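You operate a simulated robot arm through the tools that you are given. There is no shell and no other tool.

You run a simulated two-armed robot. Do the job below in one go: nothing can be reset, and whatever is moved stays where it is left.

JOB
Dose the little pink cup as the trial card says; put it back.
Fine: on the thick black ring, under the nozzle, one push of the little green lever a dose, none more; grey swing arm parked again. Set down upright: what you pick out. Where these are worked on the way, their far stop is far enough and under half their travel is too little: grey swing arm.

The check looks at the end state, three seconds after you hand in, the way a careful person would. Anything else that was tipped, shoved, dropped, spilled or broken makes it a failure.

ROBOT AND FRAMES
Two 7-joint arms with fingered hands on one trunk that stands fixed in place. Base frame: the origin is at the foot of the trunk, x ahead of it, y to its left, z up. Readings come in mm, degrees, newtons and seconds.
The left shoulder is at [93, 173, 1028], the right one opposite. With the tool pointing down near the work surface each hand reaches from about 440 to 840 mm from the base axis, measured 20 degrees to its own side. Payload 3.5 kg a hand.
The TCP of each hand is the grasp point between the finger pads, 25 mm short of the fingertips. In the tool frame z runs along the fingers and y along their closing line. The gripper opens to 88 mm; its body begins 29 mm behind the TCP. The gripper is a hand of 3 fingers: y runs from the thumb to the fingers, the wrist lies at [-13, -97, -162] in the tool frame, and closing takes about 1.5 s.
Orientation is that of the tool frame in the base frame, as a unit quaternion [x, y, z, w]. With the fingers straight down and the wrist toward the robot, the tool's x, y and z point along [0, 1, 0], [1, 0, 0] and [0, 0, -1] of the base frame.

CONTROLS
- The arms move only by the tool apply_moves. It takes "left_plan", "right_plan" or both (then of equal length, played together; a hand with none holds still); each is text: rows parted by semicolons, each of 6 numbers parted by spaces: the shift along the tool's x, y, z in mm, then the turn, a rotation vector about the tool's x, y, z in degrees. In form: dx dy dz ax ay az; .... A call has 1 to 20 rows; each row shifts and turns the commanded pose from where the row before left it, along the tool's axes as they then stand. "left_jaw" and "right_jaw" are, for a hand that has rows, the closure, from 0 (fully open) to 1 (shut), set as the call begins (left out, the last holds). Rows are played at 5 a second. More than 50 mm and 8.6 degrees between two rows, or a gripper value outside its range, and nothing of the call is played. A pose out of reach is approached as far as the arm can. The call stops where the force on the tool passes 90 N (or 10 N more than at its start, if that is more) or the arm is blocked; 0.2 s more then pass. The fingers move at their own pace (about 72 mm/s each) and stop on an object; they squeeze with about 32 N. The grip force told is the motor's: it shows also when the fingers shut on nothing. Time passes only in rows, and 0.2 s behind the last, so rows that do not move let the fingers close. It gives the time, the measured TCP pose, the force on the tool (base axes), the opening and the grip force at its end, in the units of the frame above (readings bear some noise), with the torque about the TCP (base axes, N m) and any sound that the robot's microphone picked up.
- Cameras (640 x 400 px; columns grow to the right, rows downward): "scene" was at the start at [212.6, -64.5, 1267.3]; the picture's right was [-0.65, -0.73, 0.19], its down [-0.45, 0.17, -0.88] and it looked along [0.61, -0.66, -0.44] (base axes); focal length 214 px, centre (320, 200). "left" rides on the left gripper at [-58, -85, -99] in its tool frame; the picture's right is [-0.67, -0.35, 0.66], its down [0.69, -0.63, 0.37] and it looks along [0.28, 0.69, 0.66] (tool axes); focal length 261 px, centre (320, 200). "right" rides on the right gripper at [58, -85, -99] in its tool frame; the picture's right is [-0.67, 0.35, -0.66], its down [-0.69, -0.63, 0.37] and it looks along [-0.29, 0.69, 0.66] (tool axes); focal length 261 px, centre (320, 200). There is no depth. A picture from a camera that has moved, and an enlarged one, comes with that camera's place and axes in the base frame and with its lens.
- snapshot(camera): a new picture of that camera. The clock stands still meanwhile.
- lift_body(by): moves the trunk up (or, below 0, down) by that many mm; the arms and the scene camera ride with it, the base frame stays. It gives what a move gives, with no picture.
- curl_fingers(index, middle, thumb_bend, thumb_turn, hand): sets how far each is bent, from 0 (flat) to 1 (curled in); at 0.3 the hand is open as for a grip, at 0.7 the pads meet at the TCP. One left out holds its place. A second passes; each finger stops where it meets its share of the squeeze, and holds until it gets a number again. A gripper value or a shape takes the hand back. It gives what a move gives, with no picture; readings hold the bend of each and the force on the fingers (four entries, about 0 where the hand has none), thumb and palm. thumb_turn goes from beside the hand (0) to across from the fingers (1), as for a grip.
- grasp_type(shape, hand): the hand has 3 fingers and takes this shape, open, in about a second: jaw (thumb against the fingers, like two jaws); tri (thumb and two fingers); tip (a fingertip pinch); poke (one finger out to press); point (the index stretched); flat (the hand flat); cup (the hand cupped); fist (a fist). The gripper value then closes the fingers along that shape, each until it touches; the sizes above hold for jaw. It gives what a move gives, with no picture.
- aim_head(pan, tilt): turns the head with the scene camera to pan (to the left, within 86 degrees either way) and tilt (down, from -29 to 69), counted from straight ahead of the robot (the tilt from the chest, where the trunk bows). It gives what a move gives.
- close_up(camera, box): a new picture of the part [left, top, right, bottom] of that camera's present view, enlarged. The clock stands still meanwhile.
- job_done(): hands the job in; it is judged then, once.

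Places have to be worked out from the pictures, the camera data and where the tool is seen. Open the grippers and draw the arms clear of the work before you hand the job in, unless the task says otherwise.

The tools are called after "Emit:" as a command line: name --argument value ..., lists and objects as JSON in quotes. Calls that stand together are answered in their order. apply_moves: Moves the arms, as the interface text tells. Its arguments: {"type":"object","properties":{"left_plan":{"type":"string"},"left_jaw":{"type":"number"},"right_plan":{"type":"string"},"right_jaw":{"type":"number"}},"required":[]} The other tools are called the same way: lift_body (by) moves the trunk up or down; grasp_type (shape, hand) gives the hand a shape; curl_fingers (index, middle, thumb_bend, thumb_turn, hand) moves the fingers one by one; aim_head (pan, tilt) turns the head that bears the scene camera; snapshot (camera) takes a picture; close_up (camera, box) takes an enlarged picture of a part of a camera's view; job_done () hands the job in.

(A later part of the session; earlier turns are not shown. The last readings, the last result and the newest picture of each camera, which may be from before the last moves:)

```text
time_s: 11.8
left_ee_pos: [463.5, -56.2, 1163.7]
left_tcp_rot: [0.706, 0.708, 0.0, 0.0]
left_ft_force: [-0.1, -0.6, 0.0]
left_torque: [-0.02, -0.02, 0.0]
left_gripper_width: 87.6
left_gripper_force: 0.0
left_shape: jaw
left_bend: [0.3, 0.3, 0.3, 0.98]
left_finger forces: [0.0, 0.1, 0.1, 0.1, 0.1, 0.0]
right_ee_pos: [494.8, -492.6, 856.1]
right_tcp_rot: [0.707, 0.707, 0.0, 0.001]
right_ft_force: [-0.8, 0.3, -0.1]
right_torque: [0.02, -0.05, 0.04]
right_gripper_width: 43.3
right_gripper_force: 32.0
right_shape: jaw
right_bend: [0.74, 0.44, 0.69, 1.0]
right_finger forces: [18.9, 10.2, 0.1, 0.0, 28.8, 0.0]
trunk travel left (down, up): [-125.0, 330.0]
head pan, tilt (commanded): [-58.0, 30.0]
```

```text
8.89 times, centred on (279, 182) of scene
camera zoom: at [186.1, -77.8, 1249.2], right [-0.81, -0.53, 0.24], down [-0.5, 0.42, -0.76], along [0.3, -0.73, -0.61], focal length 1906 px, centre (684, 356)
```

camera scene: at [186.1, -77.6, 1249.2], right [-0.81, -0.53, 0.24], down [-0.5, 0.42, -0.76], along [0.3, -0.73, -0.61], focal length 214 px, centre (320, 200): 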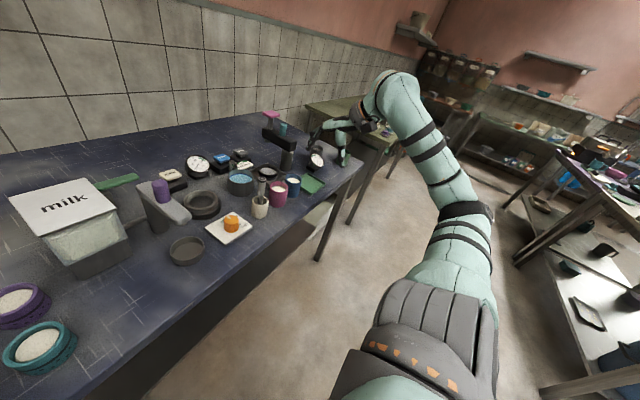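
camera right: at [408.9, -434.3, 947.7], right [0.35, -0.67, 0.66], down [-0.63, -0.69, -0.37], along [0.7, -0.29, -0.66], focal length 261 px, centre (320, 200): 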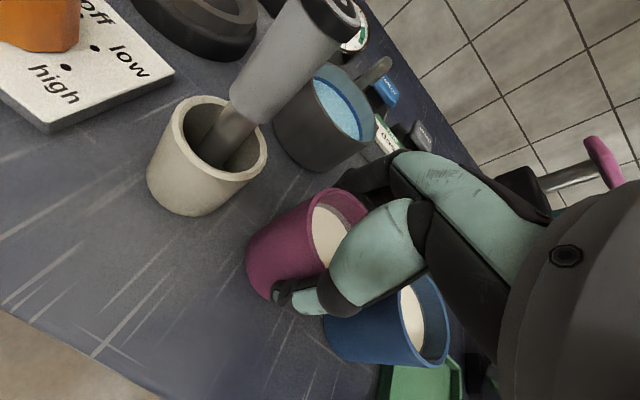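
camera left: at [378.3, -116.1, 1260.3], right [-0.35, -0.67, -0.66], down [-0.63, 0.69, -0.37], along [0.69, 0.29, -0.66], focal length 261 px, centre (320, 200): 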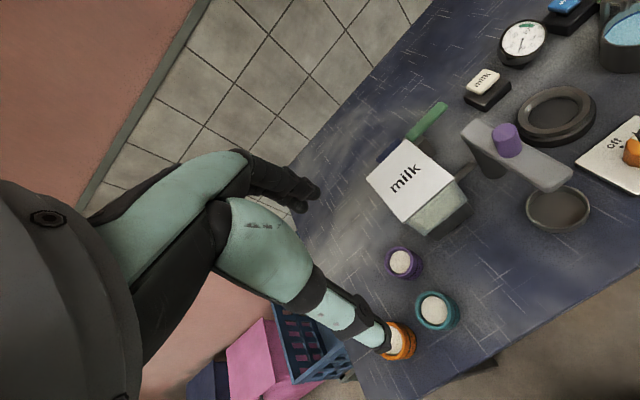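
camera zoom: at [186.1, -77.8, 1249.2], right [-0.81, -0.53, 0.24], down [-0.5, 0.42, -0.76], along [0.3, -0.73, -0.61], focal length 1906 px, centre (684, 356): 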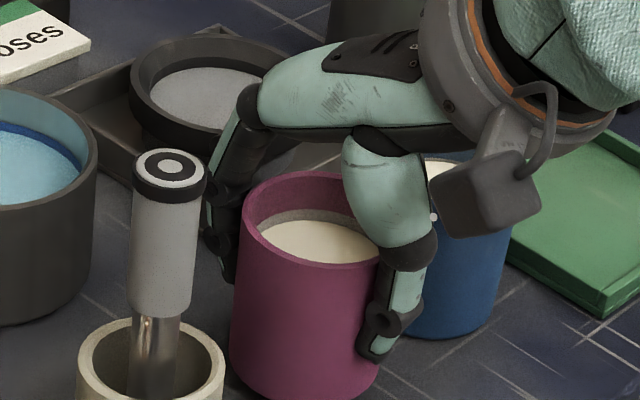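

The grip is firm and the cup level. I lift it to TCP z≈1000, clear of the pestle (926), then carry it smoothly to above the thick black ring.

Emit:
apply_moves --right_plan "0 0 -10 0 0 0;0 0 -20 0 0 0;0 0 -24 0 0 0;0 0 -24 0 0 0;0 0 -24 0 0 0;0 0 -22 0 0 0;0 0 -14 0 0 0;0 0 -6 0 0 0;0 0 0 0 0 0"

Emit:
apply_moves --right_plan "8 5.3 0 0 0 0;16 10.5 0 0 0 0;17 11.2 0 0 0 0;17 11.2 0 0 0 0;17 11.2 0 0 0 0;17 11.2 0 0 0 0;17 11.2 0 0 0 0;17 11.2 0 0 0 0;17 11.2 0 0 0 0;16 10.5 0 0 0 0;10 6.5 0 0 0 0;0 0 0 0 0 0"

Emit:
snapshot --camera "right"

Emit:
snapshot --camera "left"

```text
time_s: 13.8
left_ee_pos: [462.2, -56.8, 1162.8]
left_tcp_rot: [0.707, 0.707, 0.0, 0.0]
left_ft_force: [0.6, -0.3, -0.6]
left_torque: [0.02, 0.0, -0.03]
left_gripper_width: 87.4
left_gripper_force: 0.0
left_shape: jaw
left_bend: [0.3, 0.3, 0.3, 0.98]
left_finger forces: [0.1, 0.0, 0.0, 0.1, 0.0, 0.0]
right_ee_pos: [494.3, -493.0, 1000.6]
right_tcp_rot: [0.706, 0.708, 0.0, 0.001]
right_ft_force: [0.3, 0.1, -1.1]
right_torque: [0.02, -0.02, -0.02]
right_gripper_width: 42.7
right_gripper_force: 32.4
right_shape: jaw
right_bend: [0.74, 0.45, 0.7, 1.0]
right_finger forces: [19.6, 9.7, 0.0, 0.0, 28.7, 0.1]
trunk travel left (down, up): [-125.0, 330.0]
head pan, tilt (commanded): [-58.0, 30.0]
```

```text
time_s: 16.4
left_ee_pos: [463.2, -55.9, 1162.2]
left_tcp_rot: [0.706, 0.708, 0.0, 0.0]
left_ft_force: [-0.1, -0.3, -0.4]
left_torque: [0.04, 0.03, 0.01]
left_gripper_width: 87.6
left_gripper_force: 0.1
left_shape: jaw
left_bend: [0.3, 0.3, 0.3, 0.98]
left_finger forces: [0.0, 0.0, 0.0, 0.0, 0.0, 0.0]
right_ee_pos: [606.8, -323.8, 999.1]
right_tcp_rot: [0.707, 0.708, 0.0, 0.002]
right_ft_force: [0.4, -0.1, -1.0]
right_torque: [0.04, 0.02, 0.02]
right_gripper_width: 42.7
right_gripper_force: 32.1
right_shape: jaw
right_bend: [0.74, 0.45, 0.7, 1.0]
right_finger forces: [19.5, 9.7, 0.0, 0.0, 28.5, 0.0]
trunk travel left (down, up): [-125.0, 330.0]
head pan, tilt (commanded): [-58.0, 30.0]
```

```text
taken
camera right: at [520.0, -264.6, 1100.6], right [0.35, -0.67, 0.66], down [-0.63, -0.69, -0.37], along [0.7, -0.28, -0.66], focal length 261 px, centre (320, 200)
```

right: 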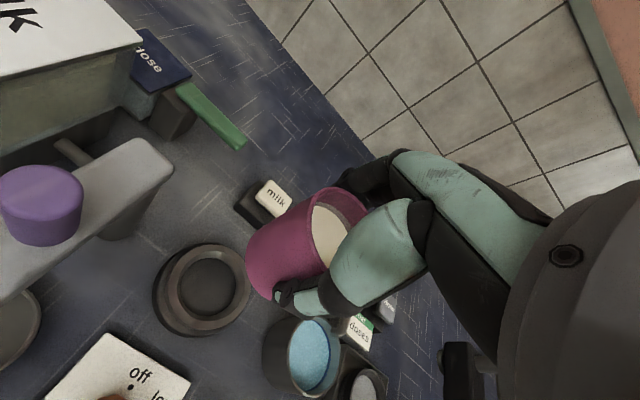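

```text
taken
camera left: at [379.0, -115.8, 1260.1], right [-0.35, -0.67, -0.66], down [-0.63, 0.69, -0.37], along [0.69, 0.29, -0.66], focal length 261 px, centre (320, 200)
```

left: 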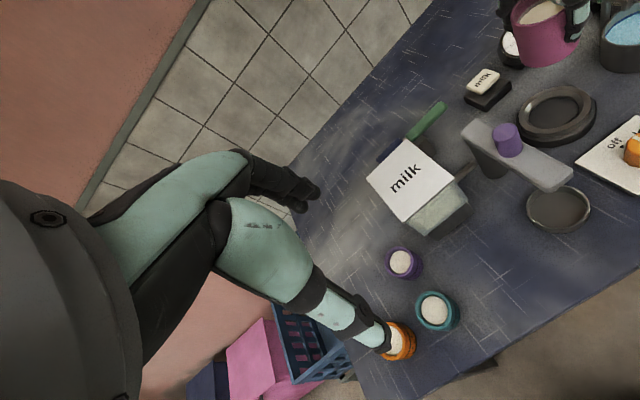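

The cup hangs level above the ring. I refine the ring's centre and recess depth from this closer view and look at the lever too.

Emit:
close_up --camera "right" --box '[136, 228, 264, 348]'

Emit:
close_up --camera "right" --box '[100, 20, 292, 170]'

Emit:
close_up --camera "scene" --box '[130, 130, 250, 230]'

```text
3.33 times, centred on (200, 288) of right
camera zoom: at [520.0, -264.6, 1100.6], right [0.35, -0.67, 0.66], down [-0.63, -0.69, -0.37], along [0.7, -0.28, -0.66], focal length 869 px, centre (720, -93)
```

zoom: 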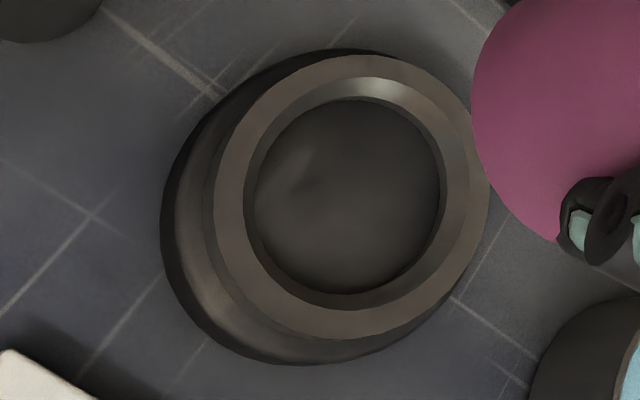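

```text
2.67 times, centred on (196, 95) of right
camera zoom: at [520.0, -264.6, 1100.6], right [0.35, -0.67, 0.66], down [-0.63, -0.69, -0.37], along [0.7, -0.28, -0.66], focal length 695 px, centre (651, 480)
```

zoom: 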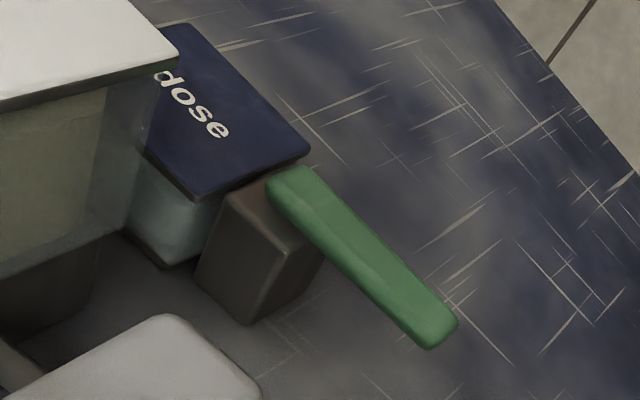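

```text
4.00 times, centred on (190, 180) of scene
camera zoom: at [186.1, -77.9, 1249.2], right [-0.81, -0.53, 0.24], down [-0.5, 0.42, -0.76], along [0.3, -0.73, -0.61], focal length 858 px, centre (840, 280)
```

zoom: 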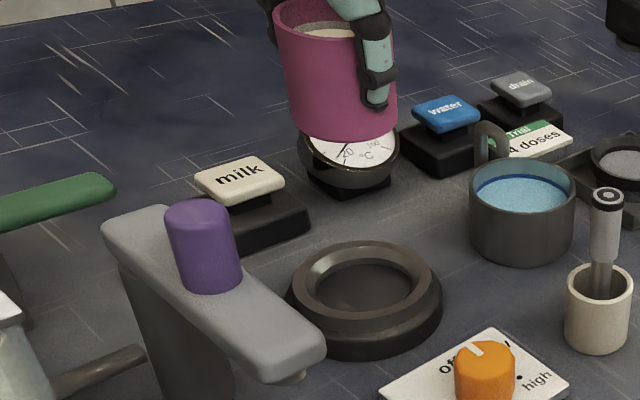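

I estimate the recess at ≈62 mm wide tapering to ≈54 mm and its centre ≈(606,-323.5); the cup's axis is ≈3 mm to the -y side of the TCP. I turn the hand 24° so its camera stays clear of the purple knob, centre over the ring, and lower partway.

Emit:
apply_moves --right_plan "0 0 0 0 0 -6;0 0 0 0 0 -6;0 0 0 0 0 -6;0 0 0 0 0 -6;3.5 0 0 0 0 0;0 0 12 0 0 0;0 0 20 0 0 0;0 0 20 0 0 0;0 0 20 0 0 0;0 0 15 0 0 0;0 0 8 0 0 0;0 0 0 0 0 0"

Emit:
snapshot --camera "right"

Emit:
close_up --camera "scene" --box '[140, 140, 260, 230]'

Emit:
close_up --camera "left" --box '[480, 20, 640, 150]'

```text
time_s: 19.0
left_ee_pos: [464.0, -56.5, 1162.0]
left_tcp_rot: [0.707, 0.708, -0.001, 0.0]
left_ft_force: [-0.4, 0.0, -0.3]
left_torque: [0.0, 0.02, 0.02]
left_gripper_width: 87.5
left_gripper_force: 0.0
left_shape: jaw
left_bend: [0.3, 0.3, 0.3, 0.98]
left_finger forces: [0.0, 0.0, 0.1, 0.0, 0.0, 0.1]
right_ee_pos: [604.1, -319.1, 905.2]
right_tcp_rot: [0.544, 0.839, -0.001, 0.001]
right_ft_force: [0.4, -0.5, -0.8]
right_torque: [0.01, -0.02, 0.01]
right_gripper_width: 42.5
right_gripper_force: 32.0
right_shape: jaw
right_bend: [0.74, 0.45, 0.7, 1.0]
right_finger forces: [19.7, 9.8, 0.1, 0.0, 28.6, 0.1]
trunk travel left (down, up): [-125.0, 330.0]
head pan, tilt (commanded): [-58.0, 30.0]
```

```text
taken
camera right: at [502.8, -301.2, 1006.2], right [0.59, -0.47, 0.66], down [-0.29, -0.88, -0.36], along [0.75, 0.02, -0.66], focal length 261 px, centre (320, 200)
```

right: 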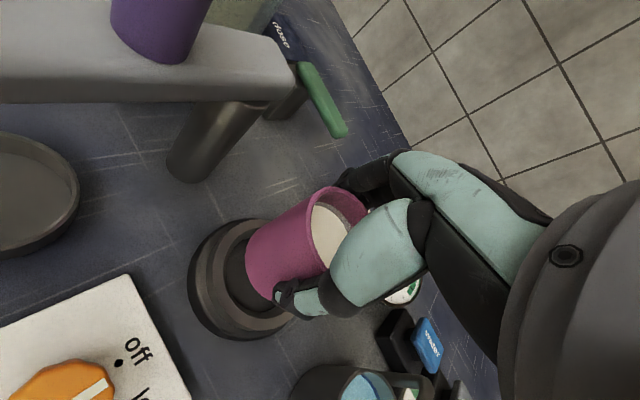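

```text
4.44 times, centred on (200, 185) of scene
camera zoom: at [186.1, -77.7, 1249.2], right [-0.81, -0.53, 0.24], down [-0.5, 0.42, -0.76], along [0.3, -0.73, -0.61], focal length 953 px, centre (853, 267)
```

zoom: 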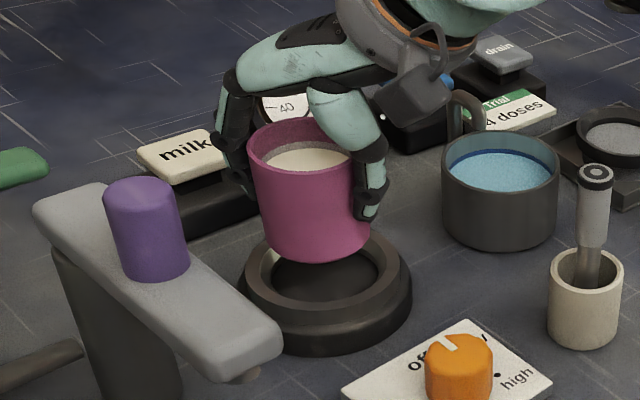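

```text
3.08 times, centred on (560, 85) of left
camera zoom: at [379.0, -115.6, 1260.1], right [-0.35, -0.67, -0.66], down [-0.63, 0.68, -0.37], along [0.69, 0.29, -0.66], focal length 802 px, centre (-418, 554)
```

zoom: 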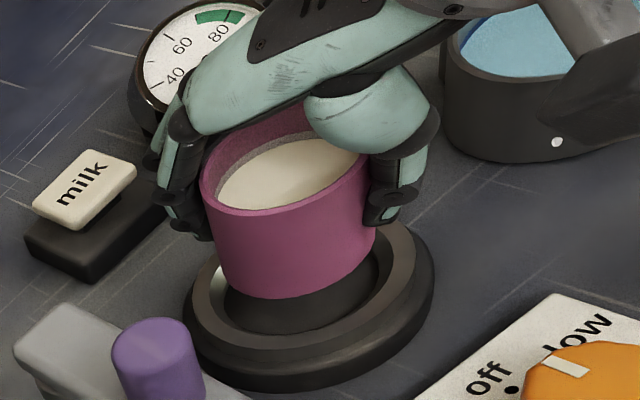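

The views agree to ≈2 mm; a small correction (+1.2,-1.8) centres the cup over the recess. I apply it and lower to just inside the recess mouth (cup bottom ≈836).

Emit:
apply_moves --right_plan "-2.1 0.4 0 0 0 0;0 0 8 0 0 0;0 0 8 0 0 0;0 0 6 0 0 0;0 0 2 0 0 0;0 0 0 0 0 0"

Emit:
close_up --camera "scene" --box '[150, 150, 246, 222]'

Emit:
close_up --camera "left" --box '[500, 40, 620, 130]'

Emit:
close_up --camera "right" --box '[170, 170, 350, 350]'

```text
time_s: 20.4
left_ee_pos: [463.8, -56.4, 1162.4]
left_tcp_rot: [0.706, 0.708, 0.0, 0.0]
left_ft_force: [0.4, -0.4, 0.1]
left_torque: [0.0, -0.01, -0.02]
left_gripper_width: 87.6
left_gripper_force: 0.0
left_shape: jaw
left_bend: [0.3, 0.3, 0.3, 0.98]
left_finger forces: [0.0, 0.0, 0.0, 0.1, 0.0, 0.0]
right_ee_pos: [606.3, -322.8, 880.2]
right_tcp_rot: [0.544, 0.839, 0.0, 0.001]
right_ft_force: [-0.1, -0.2, -0.8]
right_torque: [-0.01, -0.04, -0.02]
right_gripper_width: 42.2
right_gripper_force: 31.9
right_shape: jaw
right_bend: [0.74, 0.45, 0.7, 1.0]
right_finger forces: [19.8, 9.7, 0.0, 0.0, 28.6, 0.0]
trunk travel left (down, up): [-125.0, 330.0]
head pan, tilt (commanded): [-58.0, 30.0]
```

```text
5.56 times, centred on (198, 186) of scene
camera zoom: at [186.2, -77.7, 1249.2], right [-0.81, -0.53, 0.24], down [-0.5, 0.42, -0.76], along [0.3, -0.73, -0.61], focal length 1192 px, centre (998, 278)
```

zoom: 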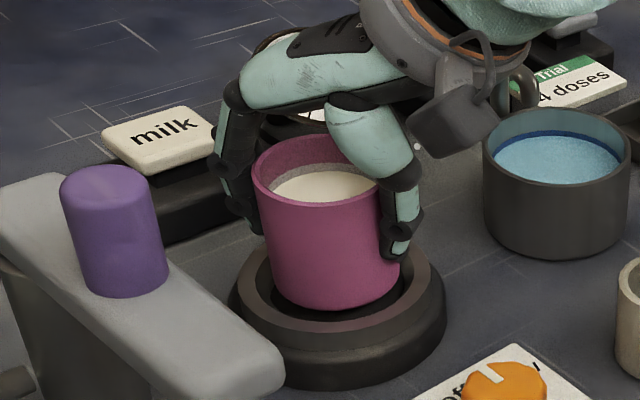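

```text
4.44 times, centred on (560, 85) of left
camera zoom: at [379.1, -115.6, 1260.1], right [-0.35, -0.67, -0.66], down [-0.63, 0.68, -0.37], along [0.69, 0.29, -0.66], focal length 1158 px, centre (-747, 711)
```

zoom: 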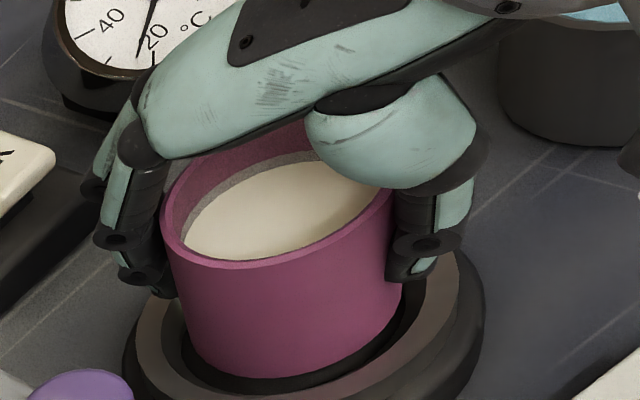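

```text
2.22 times, centred on (260, 260) of right
camera zoom: at [504.7, -303.8, 981.2], right [0.59, -0.47, 0.66], down [-0.29, -0.88, -0.36], along [0.75, 0.02, -0.66], focal length 579 px, centre (453, 67)
```

zoom: 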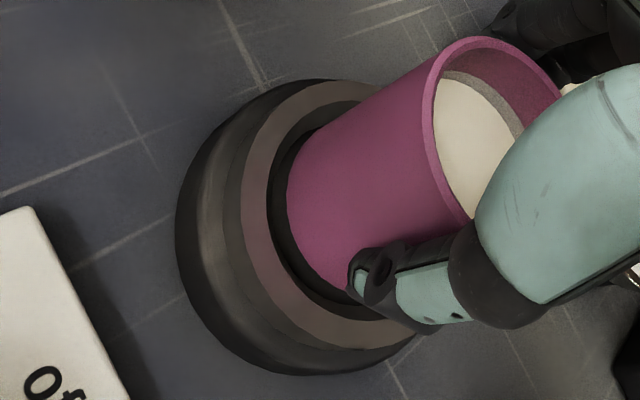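

The cup is concentric with the recess within about 1–2 mm. I lower gently in small steps, watching the vertical force for contact with the recess floor.

Emit:
apply_moves --right_plan "0 0 2.5 0 0 0;0 0 2.5 0 0 0;0 0 2 0 0 0;0 0 0 0 0 0"

```text
time_s: 21.4
left_ee_pos: [463.6, -56.5, 1162.0]
left_tcp_rot: [0.707, 0.708, -0.001, 0.001]
left_ft_force: [0.5, 0.0, -0.5]
left_torque: [0.0, 0.01, 0.01]
left_gripper_width: 87.4
left_gripper_force: 0.1
left_shape: jaw
left_bend: [0.3, 0.3, 0.3, 0.98]
left_finger forces: [0.0, 0.1, 0.1, 0.0, 0.0, 0.0]
right_ee_pos: [608.0, -323.0, 875.7]
right_tcp_rot: [0.544, 0.839, -0.001, 0.001]
right_ft_force: [0.1, 0.3, -0.7]
right_torque: [0.05, 0.0, -0.02]
right_gripper_width: 42.1
right_gripper_force: 31.9
right_shape: jaw
right_bend: [0.74, 0.45, 0.7, 1.0]
right_finger forces: [19.8, 9.7, 0.1, 0.0, 28.6, 0.0]
trunk travel left (down, up): [-125.0, 330.0]
head pan, tilt (commanded): [-58.0, 30.0]
```

No contact yet at z≈874. I go down another 4 mm.

Emit:
apply_moves --right_plan "0 0 2 0 0 0;0 0 2 0 0 0;0 0 0 0 0 0"

Emit:
close_up --camera "left" --box '[500, 50, 620, 140]'

Emit:
close_up --camera "scene" --box '[160, 160, 240, 220]'

```text
time_s: 22.2
left_ee_pos: [463.6, -55.2, 1162.8]
left_tcp_rot: [0.706, 0.708, 0.001, 0.0]
left_ft_force: [-0.1, -0.4, 0.6]
left_torque: [0.03, 0.01, 0.01]
left_gripper_width: 87.7
left_gripper_force: 0.0
left_shape: jaw
left_bend: [0.3, 0.3, 0.3, 0.98]
left_finger forces: [0.1, 0.0, 0.1, 0.1, 0.1, 0.1]
right_ee_pos: [606.8, -321.5, 868.7]
right_tcp_rot: [0.544, 0.839, 0.0, 0.001]
right_ft_force: [2.3, -0.3, -0.9]
right_torque: [0.01, -0.1, 0.01]
right_gripper_width: 42.4
right_gripper_force: 31.8
right_shape: jaw
right_bend: [0.74, 0.45, 0.7, 1.0]
right_finger forces: [20.4, 10.8, 0.1, 0.0, 28.5, 0.0]
trunk travel left (down, up): [-125.0, 330.0]
head pan, tilt (commanded): [-58.0, 30.0]
```

```text
4.44 times, centred on (560, 95) of left
camera zoom: at [379.2, -115.6, 1260.1], right [-0.35, -0.67, -0.66], down [-0.63, 0.68, -0.37], along [0.69, 0.29, -0.66], focal length 1158 px, centre (-747, 667)
```

zoom: 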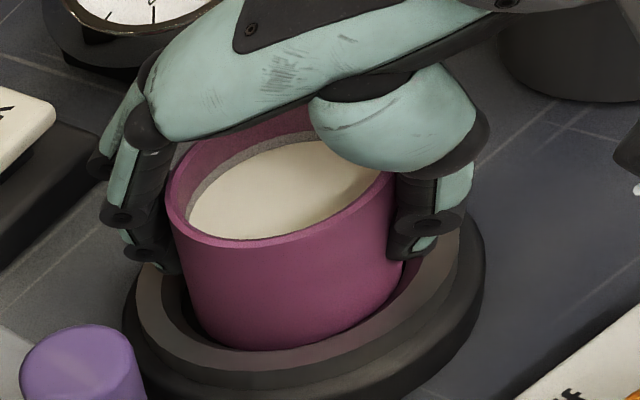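

```text
6.67 times, centred on (200, 190) of scene
camera zoom: at [186.3, -77.7, 1249.2], right [-0.81, -0.53, 0.24], down [-0.5, 0.42, -0.76], along [0.3, -0.73, -0.61], focal length 1430 px, centre (1120, 267)
```

zoom: 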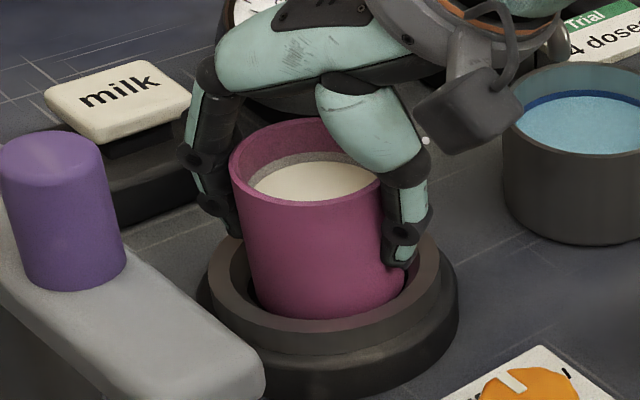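

A slight lateral force (2.3 N) appears; the cup is about at the floor. I go down in 1 mm steps.

Emit:
apply_moves --right_plan "0 0 1 0 0 0;0 0 0 0 0 0"

Emit:
close_up --camera "right" --box '[170, 170, 350, 350]'

```text
time_s: 22.8
left_ee_pos: [464.5, -55.9, 1162.4]
left_tcp_rot: [0.707, 0.708, 0.001, 0.001]
left_ft_force: [-1.2, 0.3, -0.1]
left_torque: [0.01, 0.0, 0.0]
left_gripper_width: 87.6
left_gripper_force: 0.1
left_shape: jaw
left_bend: [0.3, 0.3, 0.3, 0.98]
left_finger forces: [0.0, 0.0, 0.1, 0.1, 0.0, 0.0]
right_ee_pos: [606.7, -321.6, 868.6]
right_tcp_rot: [0.544, 0.839, -0.001, 0.001]
right_ft_force: [3.0, -1.1, 2.5]
right_torque: [-0.04, -0.08, -0.01]
right_gripper_width: 42.4
right_gripper_force: 32.1
right_shape: jaw
right_bend: [0.74, 0.45, 0.7, 1.0]
right_finger forces: [20.4, 11.8, 0.0, 0.0, 28.5, 0.0]
trunk travel left (down, up): [-125.0, 330.0]
head pan, tilt (commanded): [-58.0, 30.0]
```

```text
2.22 times, centred on (260, 260) of right
camera zoom: at [504.4, -303.3, 969.1], right [0.59, -0.47, 0.66], down [-0.29, -0.88, -0.37], along [0.75, 0.02, -0.66], focal length 579 px, centre (453, 67)
```

zoom: 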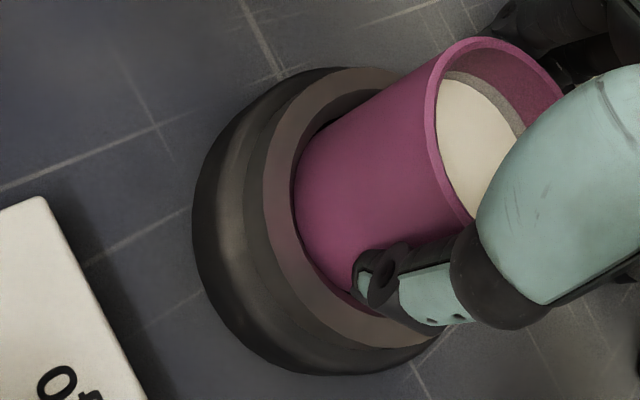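

Contact is light (Fz +2.5, Fx +3): the cup's near side leans on the recess wall, so I shift ~1 mm toward +x/-y and feel downward again.

Emit:
apply_moves --right_plan "-0.8 0.9 0 0 0 0;0 0 0.8 0 0 0;0 0 0 0 0 0"

```text
time_s: 23.6
left_ee_pos: [462.7, -55.4, 1161.6]
left_tcp_rot: [0.707, 0.707, -0.001, -0.001]
left_ft_force: [0.5, -0.4, -0.1]
left_torque: [0.01, 0.03, 0.0]
left_gripper_width: 87.6
left_gripper_force: 0.0
left_shape: jaw
left_bend: [0.3, 0.3, 0.3, 0.98]
left_finger forces: [0.0, 0.0, 0.0, 0.0, 0.0, 0.0]
right_ee_pos: [607.5, -322.8, 868.0]
right_tcp_rot: [0.544, 0.839, -0.001, 0.001]
right_ft_force: [0.9, 0.2, -0.8]
right_torque: [0.0, -0.04, 0.05]
right_gripper_width: 42.3
right_gripper_force: 32.0
right_shape: jaw
right_bend: [0.74, 0.45, 0.7, 1.0]
right_finger forces: [19.8, 10.3, 0.0, 0.1, 29.2, 0.0]
trunk travel left (down, up): [-125.0, 330.0]
head pan, tilt (commanded): [-58.0, 30.0]
```

The shift freed the contact, so it was the wall. I continue down 1 mm at a time.

Emit:
apply_moves --right_plan "-0.2 0.3 1 0 0 0;0 0 0 0 0 0"

Emit:
apply_moves --right_plan "0 0 1 0 0 0;0 0 0 0 0 0"

```text
time_s: 24.2
left_ee_pos: [462.9, -55.3, 1161.9]
left_tcp_rot: [0.707, 0.708, -0.001, 0.0]
left_ft_force: [0.8, -0.4, -0.2]
left_torque: [0.0, 0.0, 0.0]
left_gripper_width: 87.5
left_gripper_force: 0.1
left_shape: jaw
left_bend: [0.3, 0.3, 0.3, 0.98]
left_finger forces: [0.0, 0.0, 0.0, 0.0, 0.1, 0.0]
right_ee_pos: [607.2, -322.1, 867.4]
right_tcp_rot: [0.544, 0.839, 0.0, 0.002]
right_ft_force: [0.0, 0.0, 0.7]
right_torque: [0.02, -0.02, 0.0]
right_gripper_width: 42.2
right_gripper_force: 32.2
right_shape: jaw
right_bend: [0.74, 0.45, 0.7, 1.0]
right_finger forces: [19.7, 10.4, 0.0, 0.0, 29.4, 0.1]
trunk travel left (down, up): [-125.0, 330.0]
head pan, tilt (commanded): [-58.0, 30.0]
```

```text
time_s: 24.8
left_ee_pos: [462.4, -55.1, 1162.6]
left_tcp_rot: [0.707, 0.707, 0.001, 0.0]
left_ft_force: [-0.6, 0.2, -0.1]
left_torque: [0.04, -0.03, -0.01]
left_gripper_width: 87.8
left_gripper_force: 0.1
left_shape: jaw
left_bend: [0.3, 0.3, 0.3, 0.98]
left_finger forces: [0.0, 0.0, 0.1, 0.1, 0.1, 0.1]
right_ee_pos: [607.4, -322.6, 866.8]
right_tcp_rot: [0.544, 0.839, 0.0, 0.001]
right_ft_force: [-0.6, -0.2, 4.3]
right_torque: [0.04, -0.1, -0.01]
right_gripper_width: 42.0
right_gripper_force: 32.4
right_shape: jaw
right_bend: [0.74, 0.45, 0.7, 1.0]
right_finger forces: [20.1, 10.6, 0.1, 0.0, 29.5, 0.1]
trunk travel left (down, up): [-125.0, 330.0]
head pan, tilt (commanded): [-58.0, 30.0]
```

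Purely vertical force of ≈5 N with no lateral part: the cup sits on the recess floor (TCP z≈867). I open the hand.

Emit:
apply_moves --right_plan "0 0 0 0 0 0;0 0 0 0 0 0;0 0 0 0 0 0;0 0 0 0 0 0;0 0 0 0 0 0;0 0 0 0 0 0" --right_jaw 0.05

Emit:
close_up --camera "scene" --box '[160, 160, 240, 220]'

Emit:
close_up --camera "right" --box '[170, 170, 350, 350]'

Emit:
close_up --camera "left" --box '[500, 50, 620, 140]'

```text
time_s: 26.2
left_ee_pos: [463.8, -56.4, 1162.5]
left_tcp_rot: [0.706, 0.708, 0.0, 0.001]
left_ft_force: [0.0, 0.2, 0.1]
left_torque: [-0.03, -0.04, -0.04]
left_gripper_width: 87.8
left_gripper_force: 0.0
left_shape: jaw
left_bend: [0.3, 0.3, 0.3, 0.98]
left_finger forces: [0.0, 0.1, 0.0, 0.0, 0.0, 0.0]
right_ee_pos: [607.5, -323.1, 866.3]
right_tcp_rot: [0.544, 0.839, -0.001, 0.001]
right_ft_force: [0.2, 0.1, 0.1]
right_torque: [-0.01, -0.02, 0.0]
right_gripper_width: 83.0
right_gripper_force: 0.1
right_shape: jaw
right_bend: [0.32, 0.31, 0.31, 0.98]
right_finger forces: [0.0, 0.0, 0.1, 0.0, 0.1, 0.0]
trunk travel left (down, up): [-125.0, 330.0]
head pan, tilt (commanded): [-58.0, 30.0]
```

```text
6.67 times, centred on (200, 190) of scene
camera zoom: at [186.0, -77.6, 1249.3], right [-0.81, -0.53, 0.24], down [-0.5, 0.42, -0.76], along [0.3, -0.73, -0.61], focal length 1430 px, centre (1120, 267)
```

zoom: 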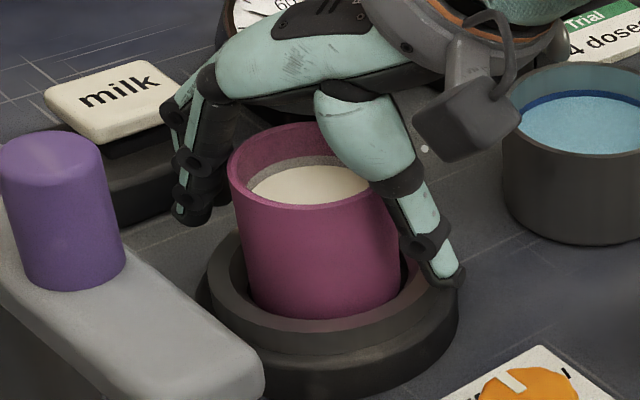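

```text
2.22 times, centred on (260, 260) of right
camera zoom: at [505.8, -304.2, 966.1], right [0.59, -0.47, 0.66], down [-0.29, -0.88, -0.36], along [0.75, 0.02, -0.66], focal length 579 px, centre (453, 67)
```

zoom: 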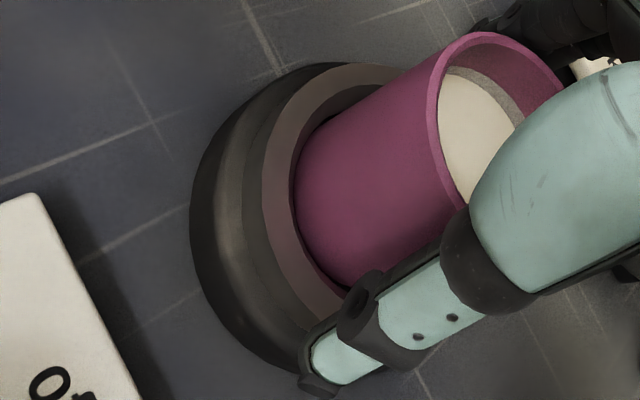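

```text
4.44 times, centred on (560, 95) of left
camera zoom: at [378.9, -115.5, 1260.1], right [-0.35, -0.67, -0.66], down [-0.63, 0.68, -0.37], along [0.69, 0.29, -0.66], focal length 1158 px, centre (-747, 667)
```

zoom: 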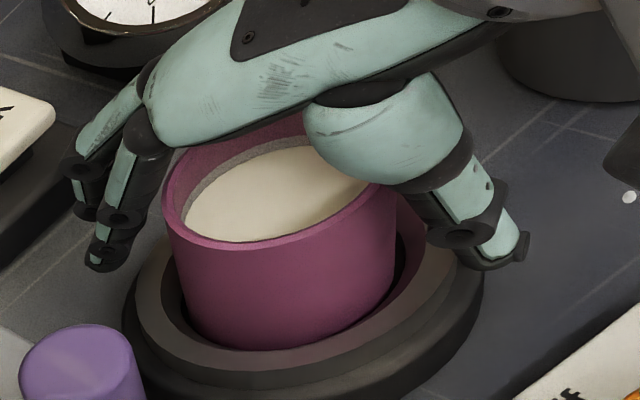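

The cup stands upright in the recess and the fingers are free. I withdraw straight up to z≈1000.

Emit:
apply_moves --right_plan "0 0 -6 0 0 0;0 0 -14 0 0 0;0 0 -24 0 0 0;0 0 -30 0 0 0;0 0 -30 0 0 0;0 0 -30 0 0 0;0 0 0 0 0 0"

Emit:
grasp_type --hand "right" --shape "poke"

Emit:
snapshot --camera "right"

Emit:
close_up --camera "scene" --box '[120, 60, 280, 230]'

Emit:
snapshot --camera "left"

```text
time_s: 27.8
left_ee_pos: [463.5, -55.5, 1162.4]
left_tcp_rot: [0.706, 0.708, 0.0, 0.0]
left_ft_force: [0.0, -0.7, -0.1]
left_torque: [0.04, 0.03, 0.05]
left_gripper_width: 87.8
left_gripper_force: 0.1
left_shape: jaw
left_bend: [0.3, 0.3, 0.3, 0.98]
left_finger forces: [0.1, 0.1, 0.0, 0.0, 0.0, 0.0]
right_ee_pos: [607.2, -322.7, 999.7]
right_tcp_rot: [0.544, 0.839, -0.001, 0.001]
right_ft_force: [-0.2, 0.4, 0.4]
right_torque: [-0.03, 0.0, -0.02]
right_gripper_width: 83.0
right_gripper_force: 0.0
right_shape: jaw
right_bend: [0.32, 0.31, 0.31, 0.98]
right_finger forces: [0.1, 0.1, 0.1, 0.0, 0.0, 0.0]
trunk travel left (down, up): [-125.0, 330.0]
head pan, tilt (commanded): [-58.0, 30.0]
```

```text
time_s: 28.7
left_ee_pos: [463.1, -55.7, 1162.0]
left_tcp_rot: [0.706, 0.708, -0.001, 0.0]
left_ft_force: [0.4, 0.4, 0.3]
left_torque: [0.02, -0.02, -0.03]
left_gripper_width: 87.4
left_gripper_force: 0.1
left_shape: jaw
left_bend: [0.3, 0.3, 0.3, 0.98]
left_finger forces: [0.1, 0.0, 0.1, 0.0, 0.0, 0.0]
right_ee_pos: [607.6, -322.3, 999.7]
right_tcp_rot: [0.544, 0.839, 0.0, 0.0]
right_ft_force: [-0.9, -0.6, 0.3]
right_torque: [0.0, 0.02, 0.03]
right_gripper_width: 0.0
right_gripper_force: 0.1
right_shape: poke
right_bend: [0.7, 0.7, 1.0, 1.0]
right_finger forces: [0.0, 0.1, 0.0, 0.1, 0.1, 0.0]
trunk travel left (down, up): [-125.0, 330.0]
head pan, tilt (commanded): [-58.0, 30.0]
```

```text
taken
camera right: at [505.4, -303.0, 1099.8], right [0.59, -0.47, 0.66], down [-0.29, -0.88, -0.36], along [0.75, 0.02, -0.66], focal length 261 px, centre (320, 200)
```

right: 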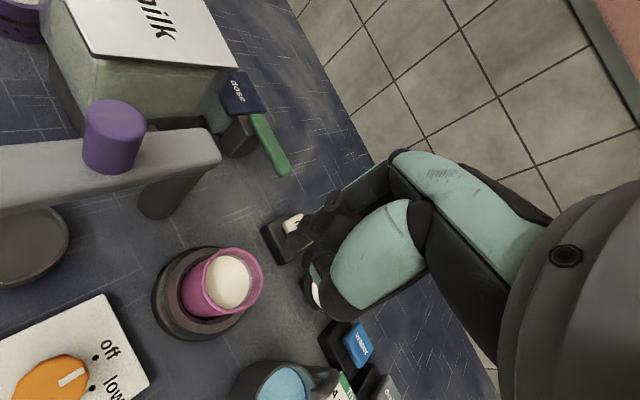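

```text
2.35 times, centred on (200, 145) of scene
camera zoom: at [186.0, -77.6, 1249.3], right [-0.81, -0.53, 0.24], down [-0.5, 0.42, -0.76], along [0.3, -0.73, -0.61], focal length 505 px, centre (602, 329)
```

zoom: 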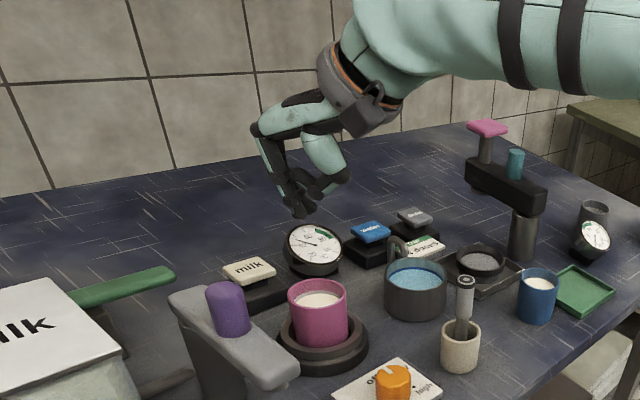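

```text
taken
camera left: at [378.9, -115.5, 1260.1], right [-0.35, -0.67, -0.66], down [-0.63, 0.68, -0.37], along [0.69, 0.29, -0.66], focal length 261 px, centre (320, 200)
```

left: 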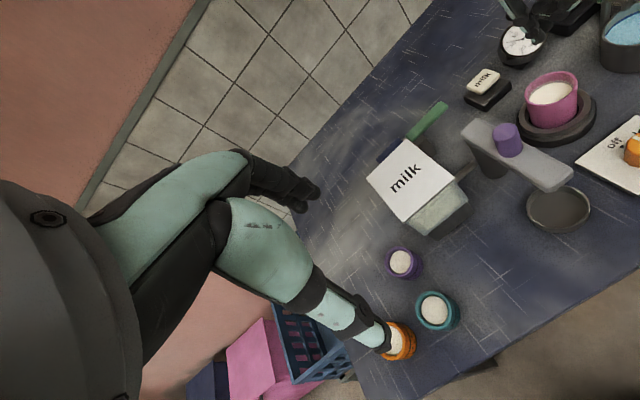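

The cup sits well. The poke shape brings both fingertips below the TCP; I zoom in to see exactly where the tips are.

Emit:
close_up --camera "scene" --box '[200, 60, 280, 160]'

Emit:
close_up --camera "right" --box '[260, 140, 440, 330]'

Emit:
close_up --camera "right" --box '[60, 60, 300, 220]'

```text
4.00 times, centred on (240, 110) of scene
camera zoom: at [186.0, -77.6, 1249.3], right [-0.81, -0.53, 0.24], down [-0.5, 0.42, -0.76], along [0.3, -0.73, -0.61], focal length 858 px, centre (640, 560)
```

zoom: 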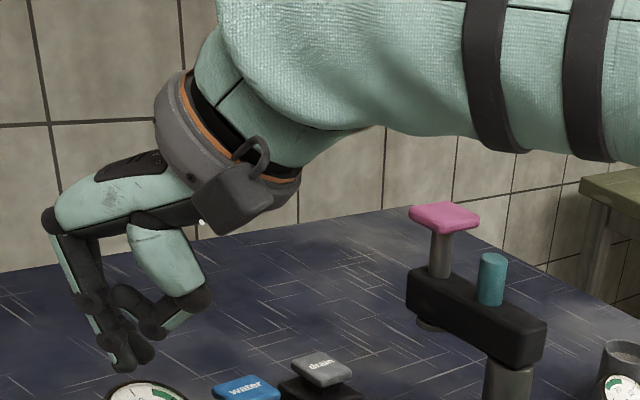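

```text
2.11 times, centred on (350, 235) of right
camera zoom: at [505.4, -303.0, 1099.8], right [0.59, -0.47, 0.66], down [-0.29, -0.88, -0.36], along [0.75, 0.02, -0.66], focal length 549 px, centre (257, 126)
```

zoom: 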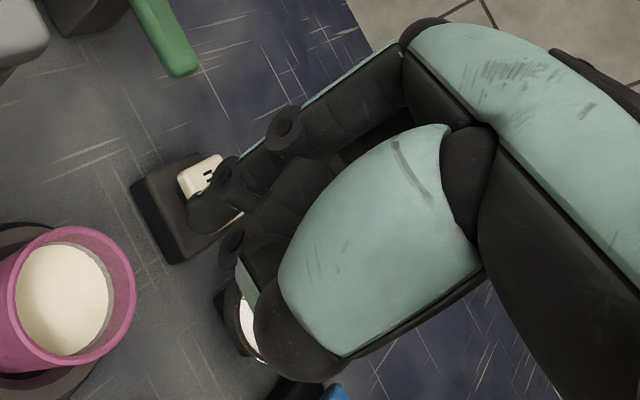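

```text
2.50 times, centred on (180, 140) of right
camera zoom: at [505.4, -303.0, 1099.8], right [0.59, -0.47, 0.66], down [-0.29, -0.88, -0.36], along [0.75, 0.02, -0.66], focal length 652 px, centre (670, 350)
```

zoom: 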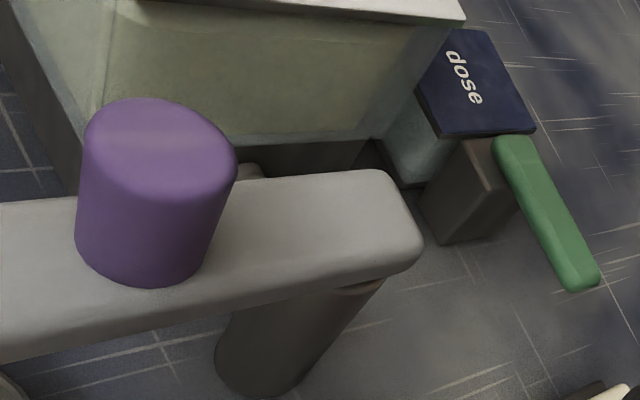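

Tips sit 25 mm below the TCP as expected. The grey arm pivots at ≈(610,-222) with knob at ≈(553.5,-221), knob z 927–968. I'll work the knob with the left hand as a loose cage, so first I clear the right hand to the side and turn the left hand toward the knob.

Emit:
apply_moves --right_plan "-11.9 -34 -10 0 0 0;-11.9 -34 -10 0 0 0;-11.9 -34 -10 0 0 0;-11.9 -34 -10 0 0 0;-11.9 -34 -10 0 0 0;-11.9 -34 -10 0 0 0;0 0 0 0 0 0" --left_plan "0 0 0 0 0 8;0 0 0 0 0 8;0 0 0 0 0 8;0 0 0 0 0 8;0 0 0 0 0 8;0 0 0 0 0 0;0 0 0 0 0 0"

Emit:
aim_head --pan -30 --tilt 35

Emit:
snapshot --camera "scene"

Emit:
snapshot --camera "left"

Emit:
snapshot --camera "right"

```text
time_s: 30.3
left_ee_pos: [463.7, -56.1, 1163.7]
left_tcp_rot: [0.906, 0.423, 0.0, 0.001]
left_ft_force: [-0.8, -0.4, -0.2]
left_torque: [0.02, 0.0, 0.0]
left_gripper_width: 87.6
left_gripper_force: 0.1
left_shape: jaw
left_bend: [0.3, 0.3, 0.3, 0.98]
left_finger forces: [0.1, 0.1, 0.1, 0.0, 0.0, 0.0]
right_ee_pos: [447.8, -470.1, 1061.1]
right_tcp_rot: [0.544, 0.839, 0.0, 0.001]
right_ft_force: [0.1, -0.2, -0.3]
right_torque: [0.01, 0.02, 0.01]
right_gripper_width: 0.0
right_gripper_force: 0.0
right_shape: poke
right_bend: [0.7, 0.7, 1.0, 1.0]
right_finger forces: [0.1, 0.0, 0.0, 0.1, 0.0, 0.0]
trunk travel left (down, up): [-125.0, 330.0]
head pan, tilt (commanded): [-58.0, 30.0]
```

```text
time_s: 31.2
left_ee_pos: [462.3, -56.2, 1162.6]
left_tcp_rot: [0.906, 0.424, 0.0, 0.0]
left_ft_force: [-0.9, -0.3, 0.4]
left_torque: [-0.02, 0.01, -0.01]
left_gripper_width: 87.6
left_gripper_force: 0.0
left_shape: jaw
left_bend: [0.3, 0.3, 0.3, 0.98]
left_finger forces: [0.0, 0.0, 0.0, 0.1, 0.1, 0.0]
right_ee_pos: [448.1, -469.9, 1061.2]
right_tcp_rot: [0.543, 0.839, -0.001, 0.001]
right_ft_force: [0.3, 0.2, 0.5]
right_torque: [-0.02, -0.02, -0.04]
right_gripper_width: 0.0
right_gripper_force: 0.0
right_shape: poke
right_bend: [0.7, 0.7, 1.0, 1.0]
right_finger forces: [0.0, 0.0, 0.0, 0.0, 0.0, 0.1]
trunk travel left (down, up): [-125.0, 330.0]
head pan, tilt (commanded): [-30.0, 35.0]
```

```text
taken
camera scene: at [210.9, -45.1, 1233.8], right [-0.48, -0.87, 0.14], down [-0.71, 0.29, -0.65], along [0.52, -0.41, -0.75], focal length 214 px, centre (320, 200)
```

scene: 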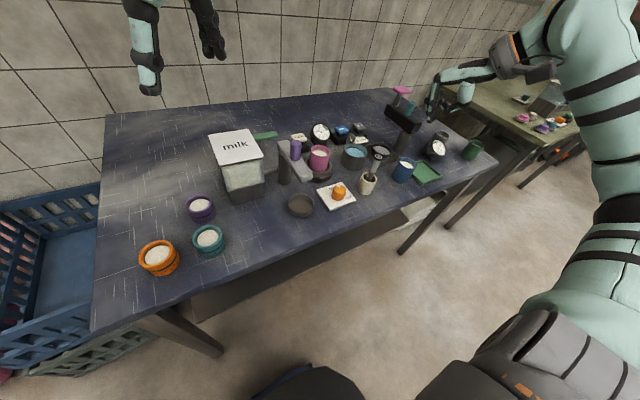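

```text
taken
camera left: at [361.5, -47.7, 1260.3], right [-0.7, -0.29, -0.66], down [-0.04, 0.93, -0.37], along [0.72, -0.23, -0.66], focal length 261 px, centre (320, 200)
```

left: 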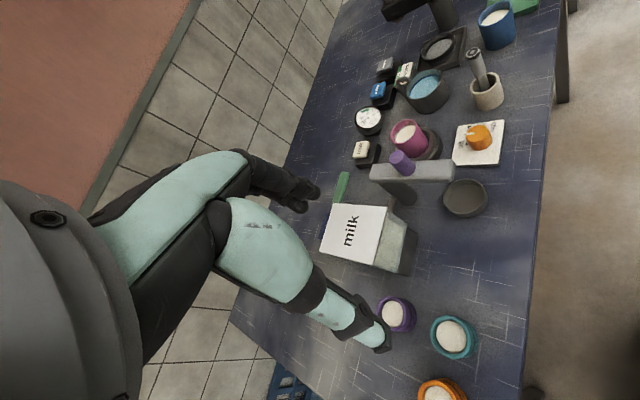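

```text
taken
camera right: at [345.9, -451.7, 1161.1], right [0.59, -0.47, 0.66], down [-0.29, -0.88, -0.36], along [0.75, 0.02, -0.66], focal length 261 px, centre (320, 200)
```

right: 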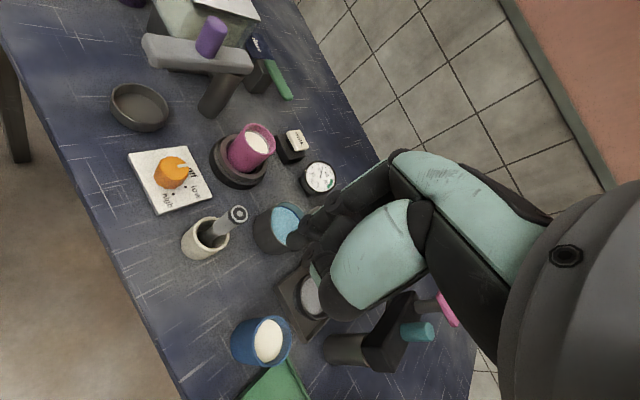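

The left hand now points along the swing's mean direction. I bring it above the purple knob at z≈1050.

Emit:
apply_moves --left_plan "-11.2 29.4 18.8 0 0 0;-11.2 29.4 18.8 0 0 0;-11.2 29.4 18.8 0 0 0;-11.2 29.4 18.8 0 0 0;-11.2 29.4 18.8 0 0 0;-11.2 29.4 18.8 0 0 0;0 0 0 0 0 0"

Emit:
snapshot --camera "left"

Emit:
close_up --camera "scene" --box '[200, 60, 360, 210]'

Emit:
close_up --camera "right" --box '[100, 0, 320, 160]'

```text
time_s: 32.8
left_ee_pos: [555.4, -220.5, 1049.4]
left_tcp_rot: [0.906, 0.424, -0.001, 0.0]
left_ft_force: [0.1, 0.2, 0.9]
left_torque: [0.01, -0.01, 0.0]
left_gripper_width: 87.5
left_gripper_force: 0.0
left_shape: jaw
left_bend: [0.3, 0.3, 0.3, 0.98]
left_finger forces: [0.0, 0.0, 0.1, 0.0, 0.1, 0.1]
right_ee_pos: [448.0, -469.0, 1060.8]
right_tcp_rot: [0.544, 0.839, 0.0, 0.001]
right_ft_force: [0.6, -0.3, 0.0]
right_torque: [-0.01, 0.0, -0.03]
right_gripper_width: 0.0
right_gripper_force: 0.0
right_shape: poke
right_bend: [0.7, 0.7, 1.0, 1.0]
right_finger forces: [0.1, 0.0, 0.0, 0.0, 0.0, 0.0]
trunk travel left (down, up): [-125.0, 330.0]
head pan, tilt (commanded): [-30.0, 35.0]
```

```text
taken
camera left: at [453.7, -211.0, 1147.8], right [-0.7, -0.29, -0.66], down [-0.04, 0.93, -0.37], along [0.72, -0.23, -0.66], focal length 261 px, centre (320, 200)
```

left: 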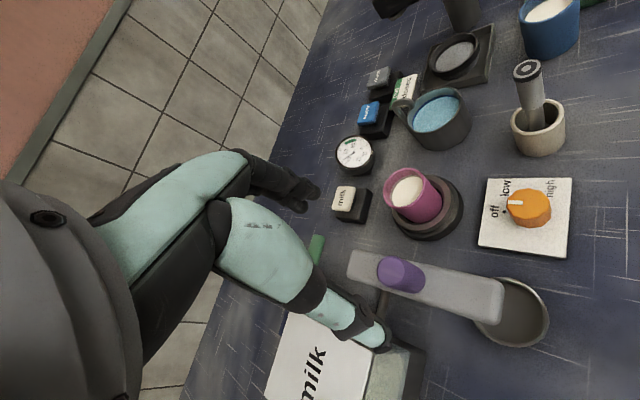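

```text
2.67 times, centred on (280, 135) of scene
camera zoom: at [210.7, -44.3, 1233.9], right [-0.48, -0.87, 0.14], down [-0.71, 0.29, -0.65], along [0.52, -0.41, -0.75], focal length 572 px, centre (427, 373)
```

zoom: 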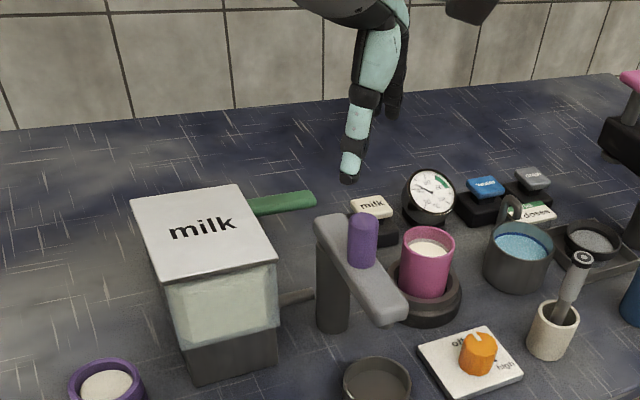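

```text
2.50 times, centred on (210, 80) of right
camera zoom: at [345.8, -451.0, 1161.5], right [0.59, -0.47, 0.66], down [-0.29, -0.88, -0.36], along [0.75, 0.02, -0.66], focal length 652 px, centre (595, 500)
```

zoom: 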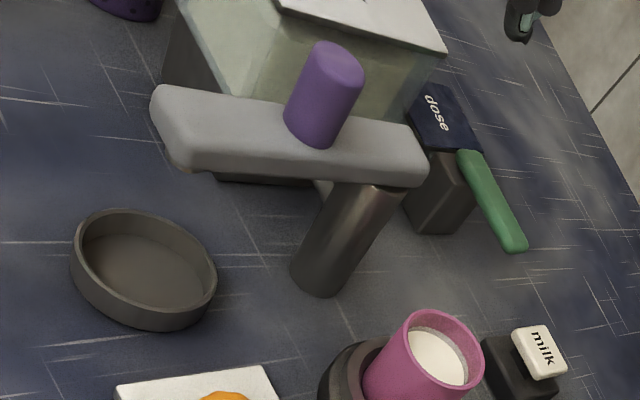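

The left hand is right above the knob by projection. I lower it with open fingers to TCP z≈960 (tips ≈935, arm top ≈926).

Emit:
apply_moves --left_plan "0 -1 25 0 0 0;0 0 25 0 0 0;0 0 20 0 0 0;0 0 12 0 0 0;0 0 7 0 0 0;0 0 0 0 0 0"

Emit:
snapshot --camera "left"

Emit:
close_up --camera "scene" --box '[240, 80, 360, 190]'

Emit:
close_up --camera "right" --box '[100, 0, 320, 160]'

```text
time_s: 34.2
left_ee_pos: [553.7, -220.1, 960.2]
left_tcp_rot: [0.906, 0.424, 0.0, 0.0]
left_ft_force: [-0.4, 0.7, -0.1]
left_torque: [0.0, 0.05, -0.01]
left_gripper_width: 87.5
left_gripper_force: 0.1
left_shape: jaw
left_bend: [0.3, 0.3, 0.3, 0.98]
left_finger forces: [0.0, 0.0, 0.0, 0.1, 0.1, 0.0]
right_ee_pos: [448.0, -470.5, 1060.7]
right_tcp_rot: [0.544, 0.839, 0.0, 0.001]
right_ft_force: [-0.1, -0.1, -0.2]
right_torque: [0.02, -0.03, -0.01]
right_gripper_width: 0.0
right_gripper_force: 0.1
right_shape: poke
right_bend: [0.7, 0.7, 1.0, 1.0]
right_finger forces: [0.1, 0.0, 0.1, 0.0, 0.0, 0.0]
trunk travel left (down, up): [-125.0, 330.0]
head pan, tilt (commanded): [-30.0, 35.0]
```

```text
taken
camera left: at [452.1, -211.5, 1057.9], right [-0.7, -0.29, -0.66], down [-0.04, 0.93, -0.37], along [0.72, -0.23, -0.66], focal length 261 px, centre (320, 200)
```

left: 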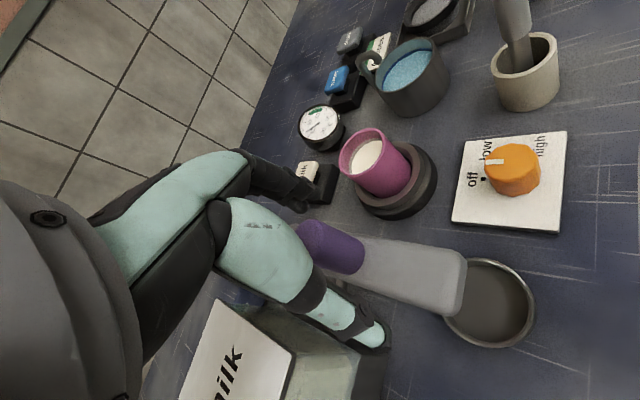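

```text
3.64 times, centred on (300, 135) of scene
camera zoom: at [211.0, -45.0, 1233.8], right [-0.48, -0.87, 0.14], down [-0.71, 0.29, -0.65], along [0.52, -0.41, -0.75], focal length 780 px, centre (393, 436)
```

zoom: 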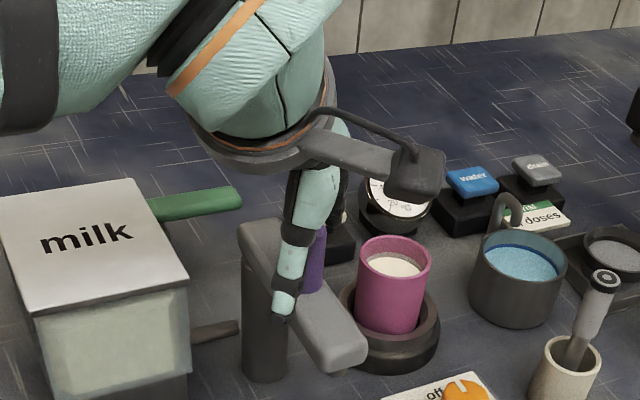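

```text
2.50 times, centred on (210, 80) of right
camera zoom: at [346.0, -451.8, 1161.1], right [0.59, -0.47, 0.66], down [-0.29, -0.88, -0.36], along [0.75, 0.02, -0.66], focal length 652 px, centre (595, 500)
```

zoom: 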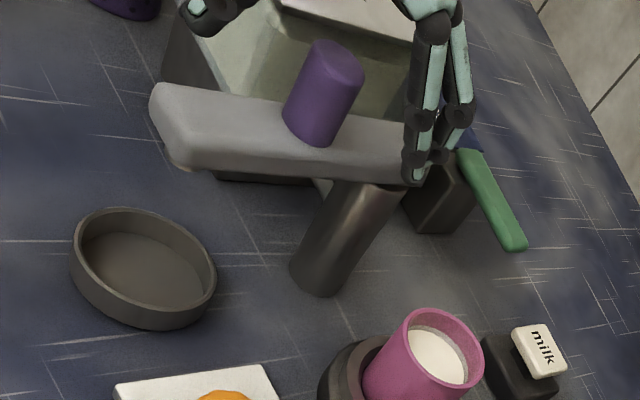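

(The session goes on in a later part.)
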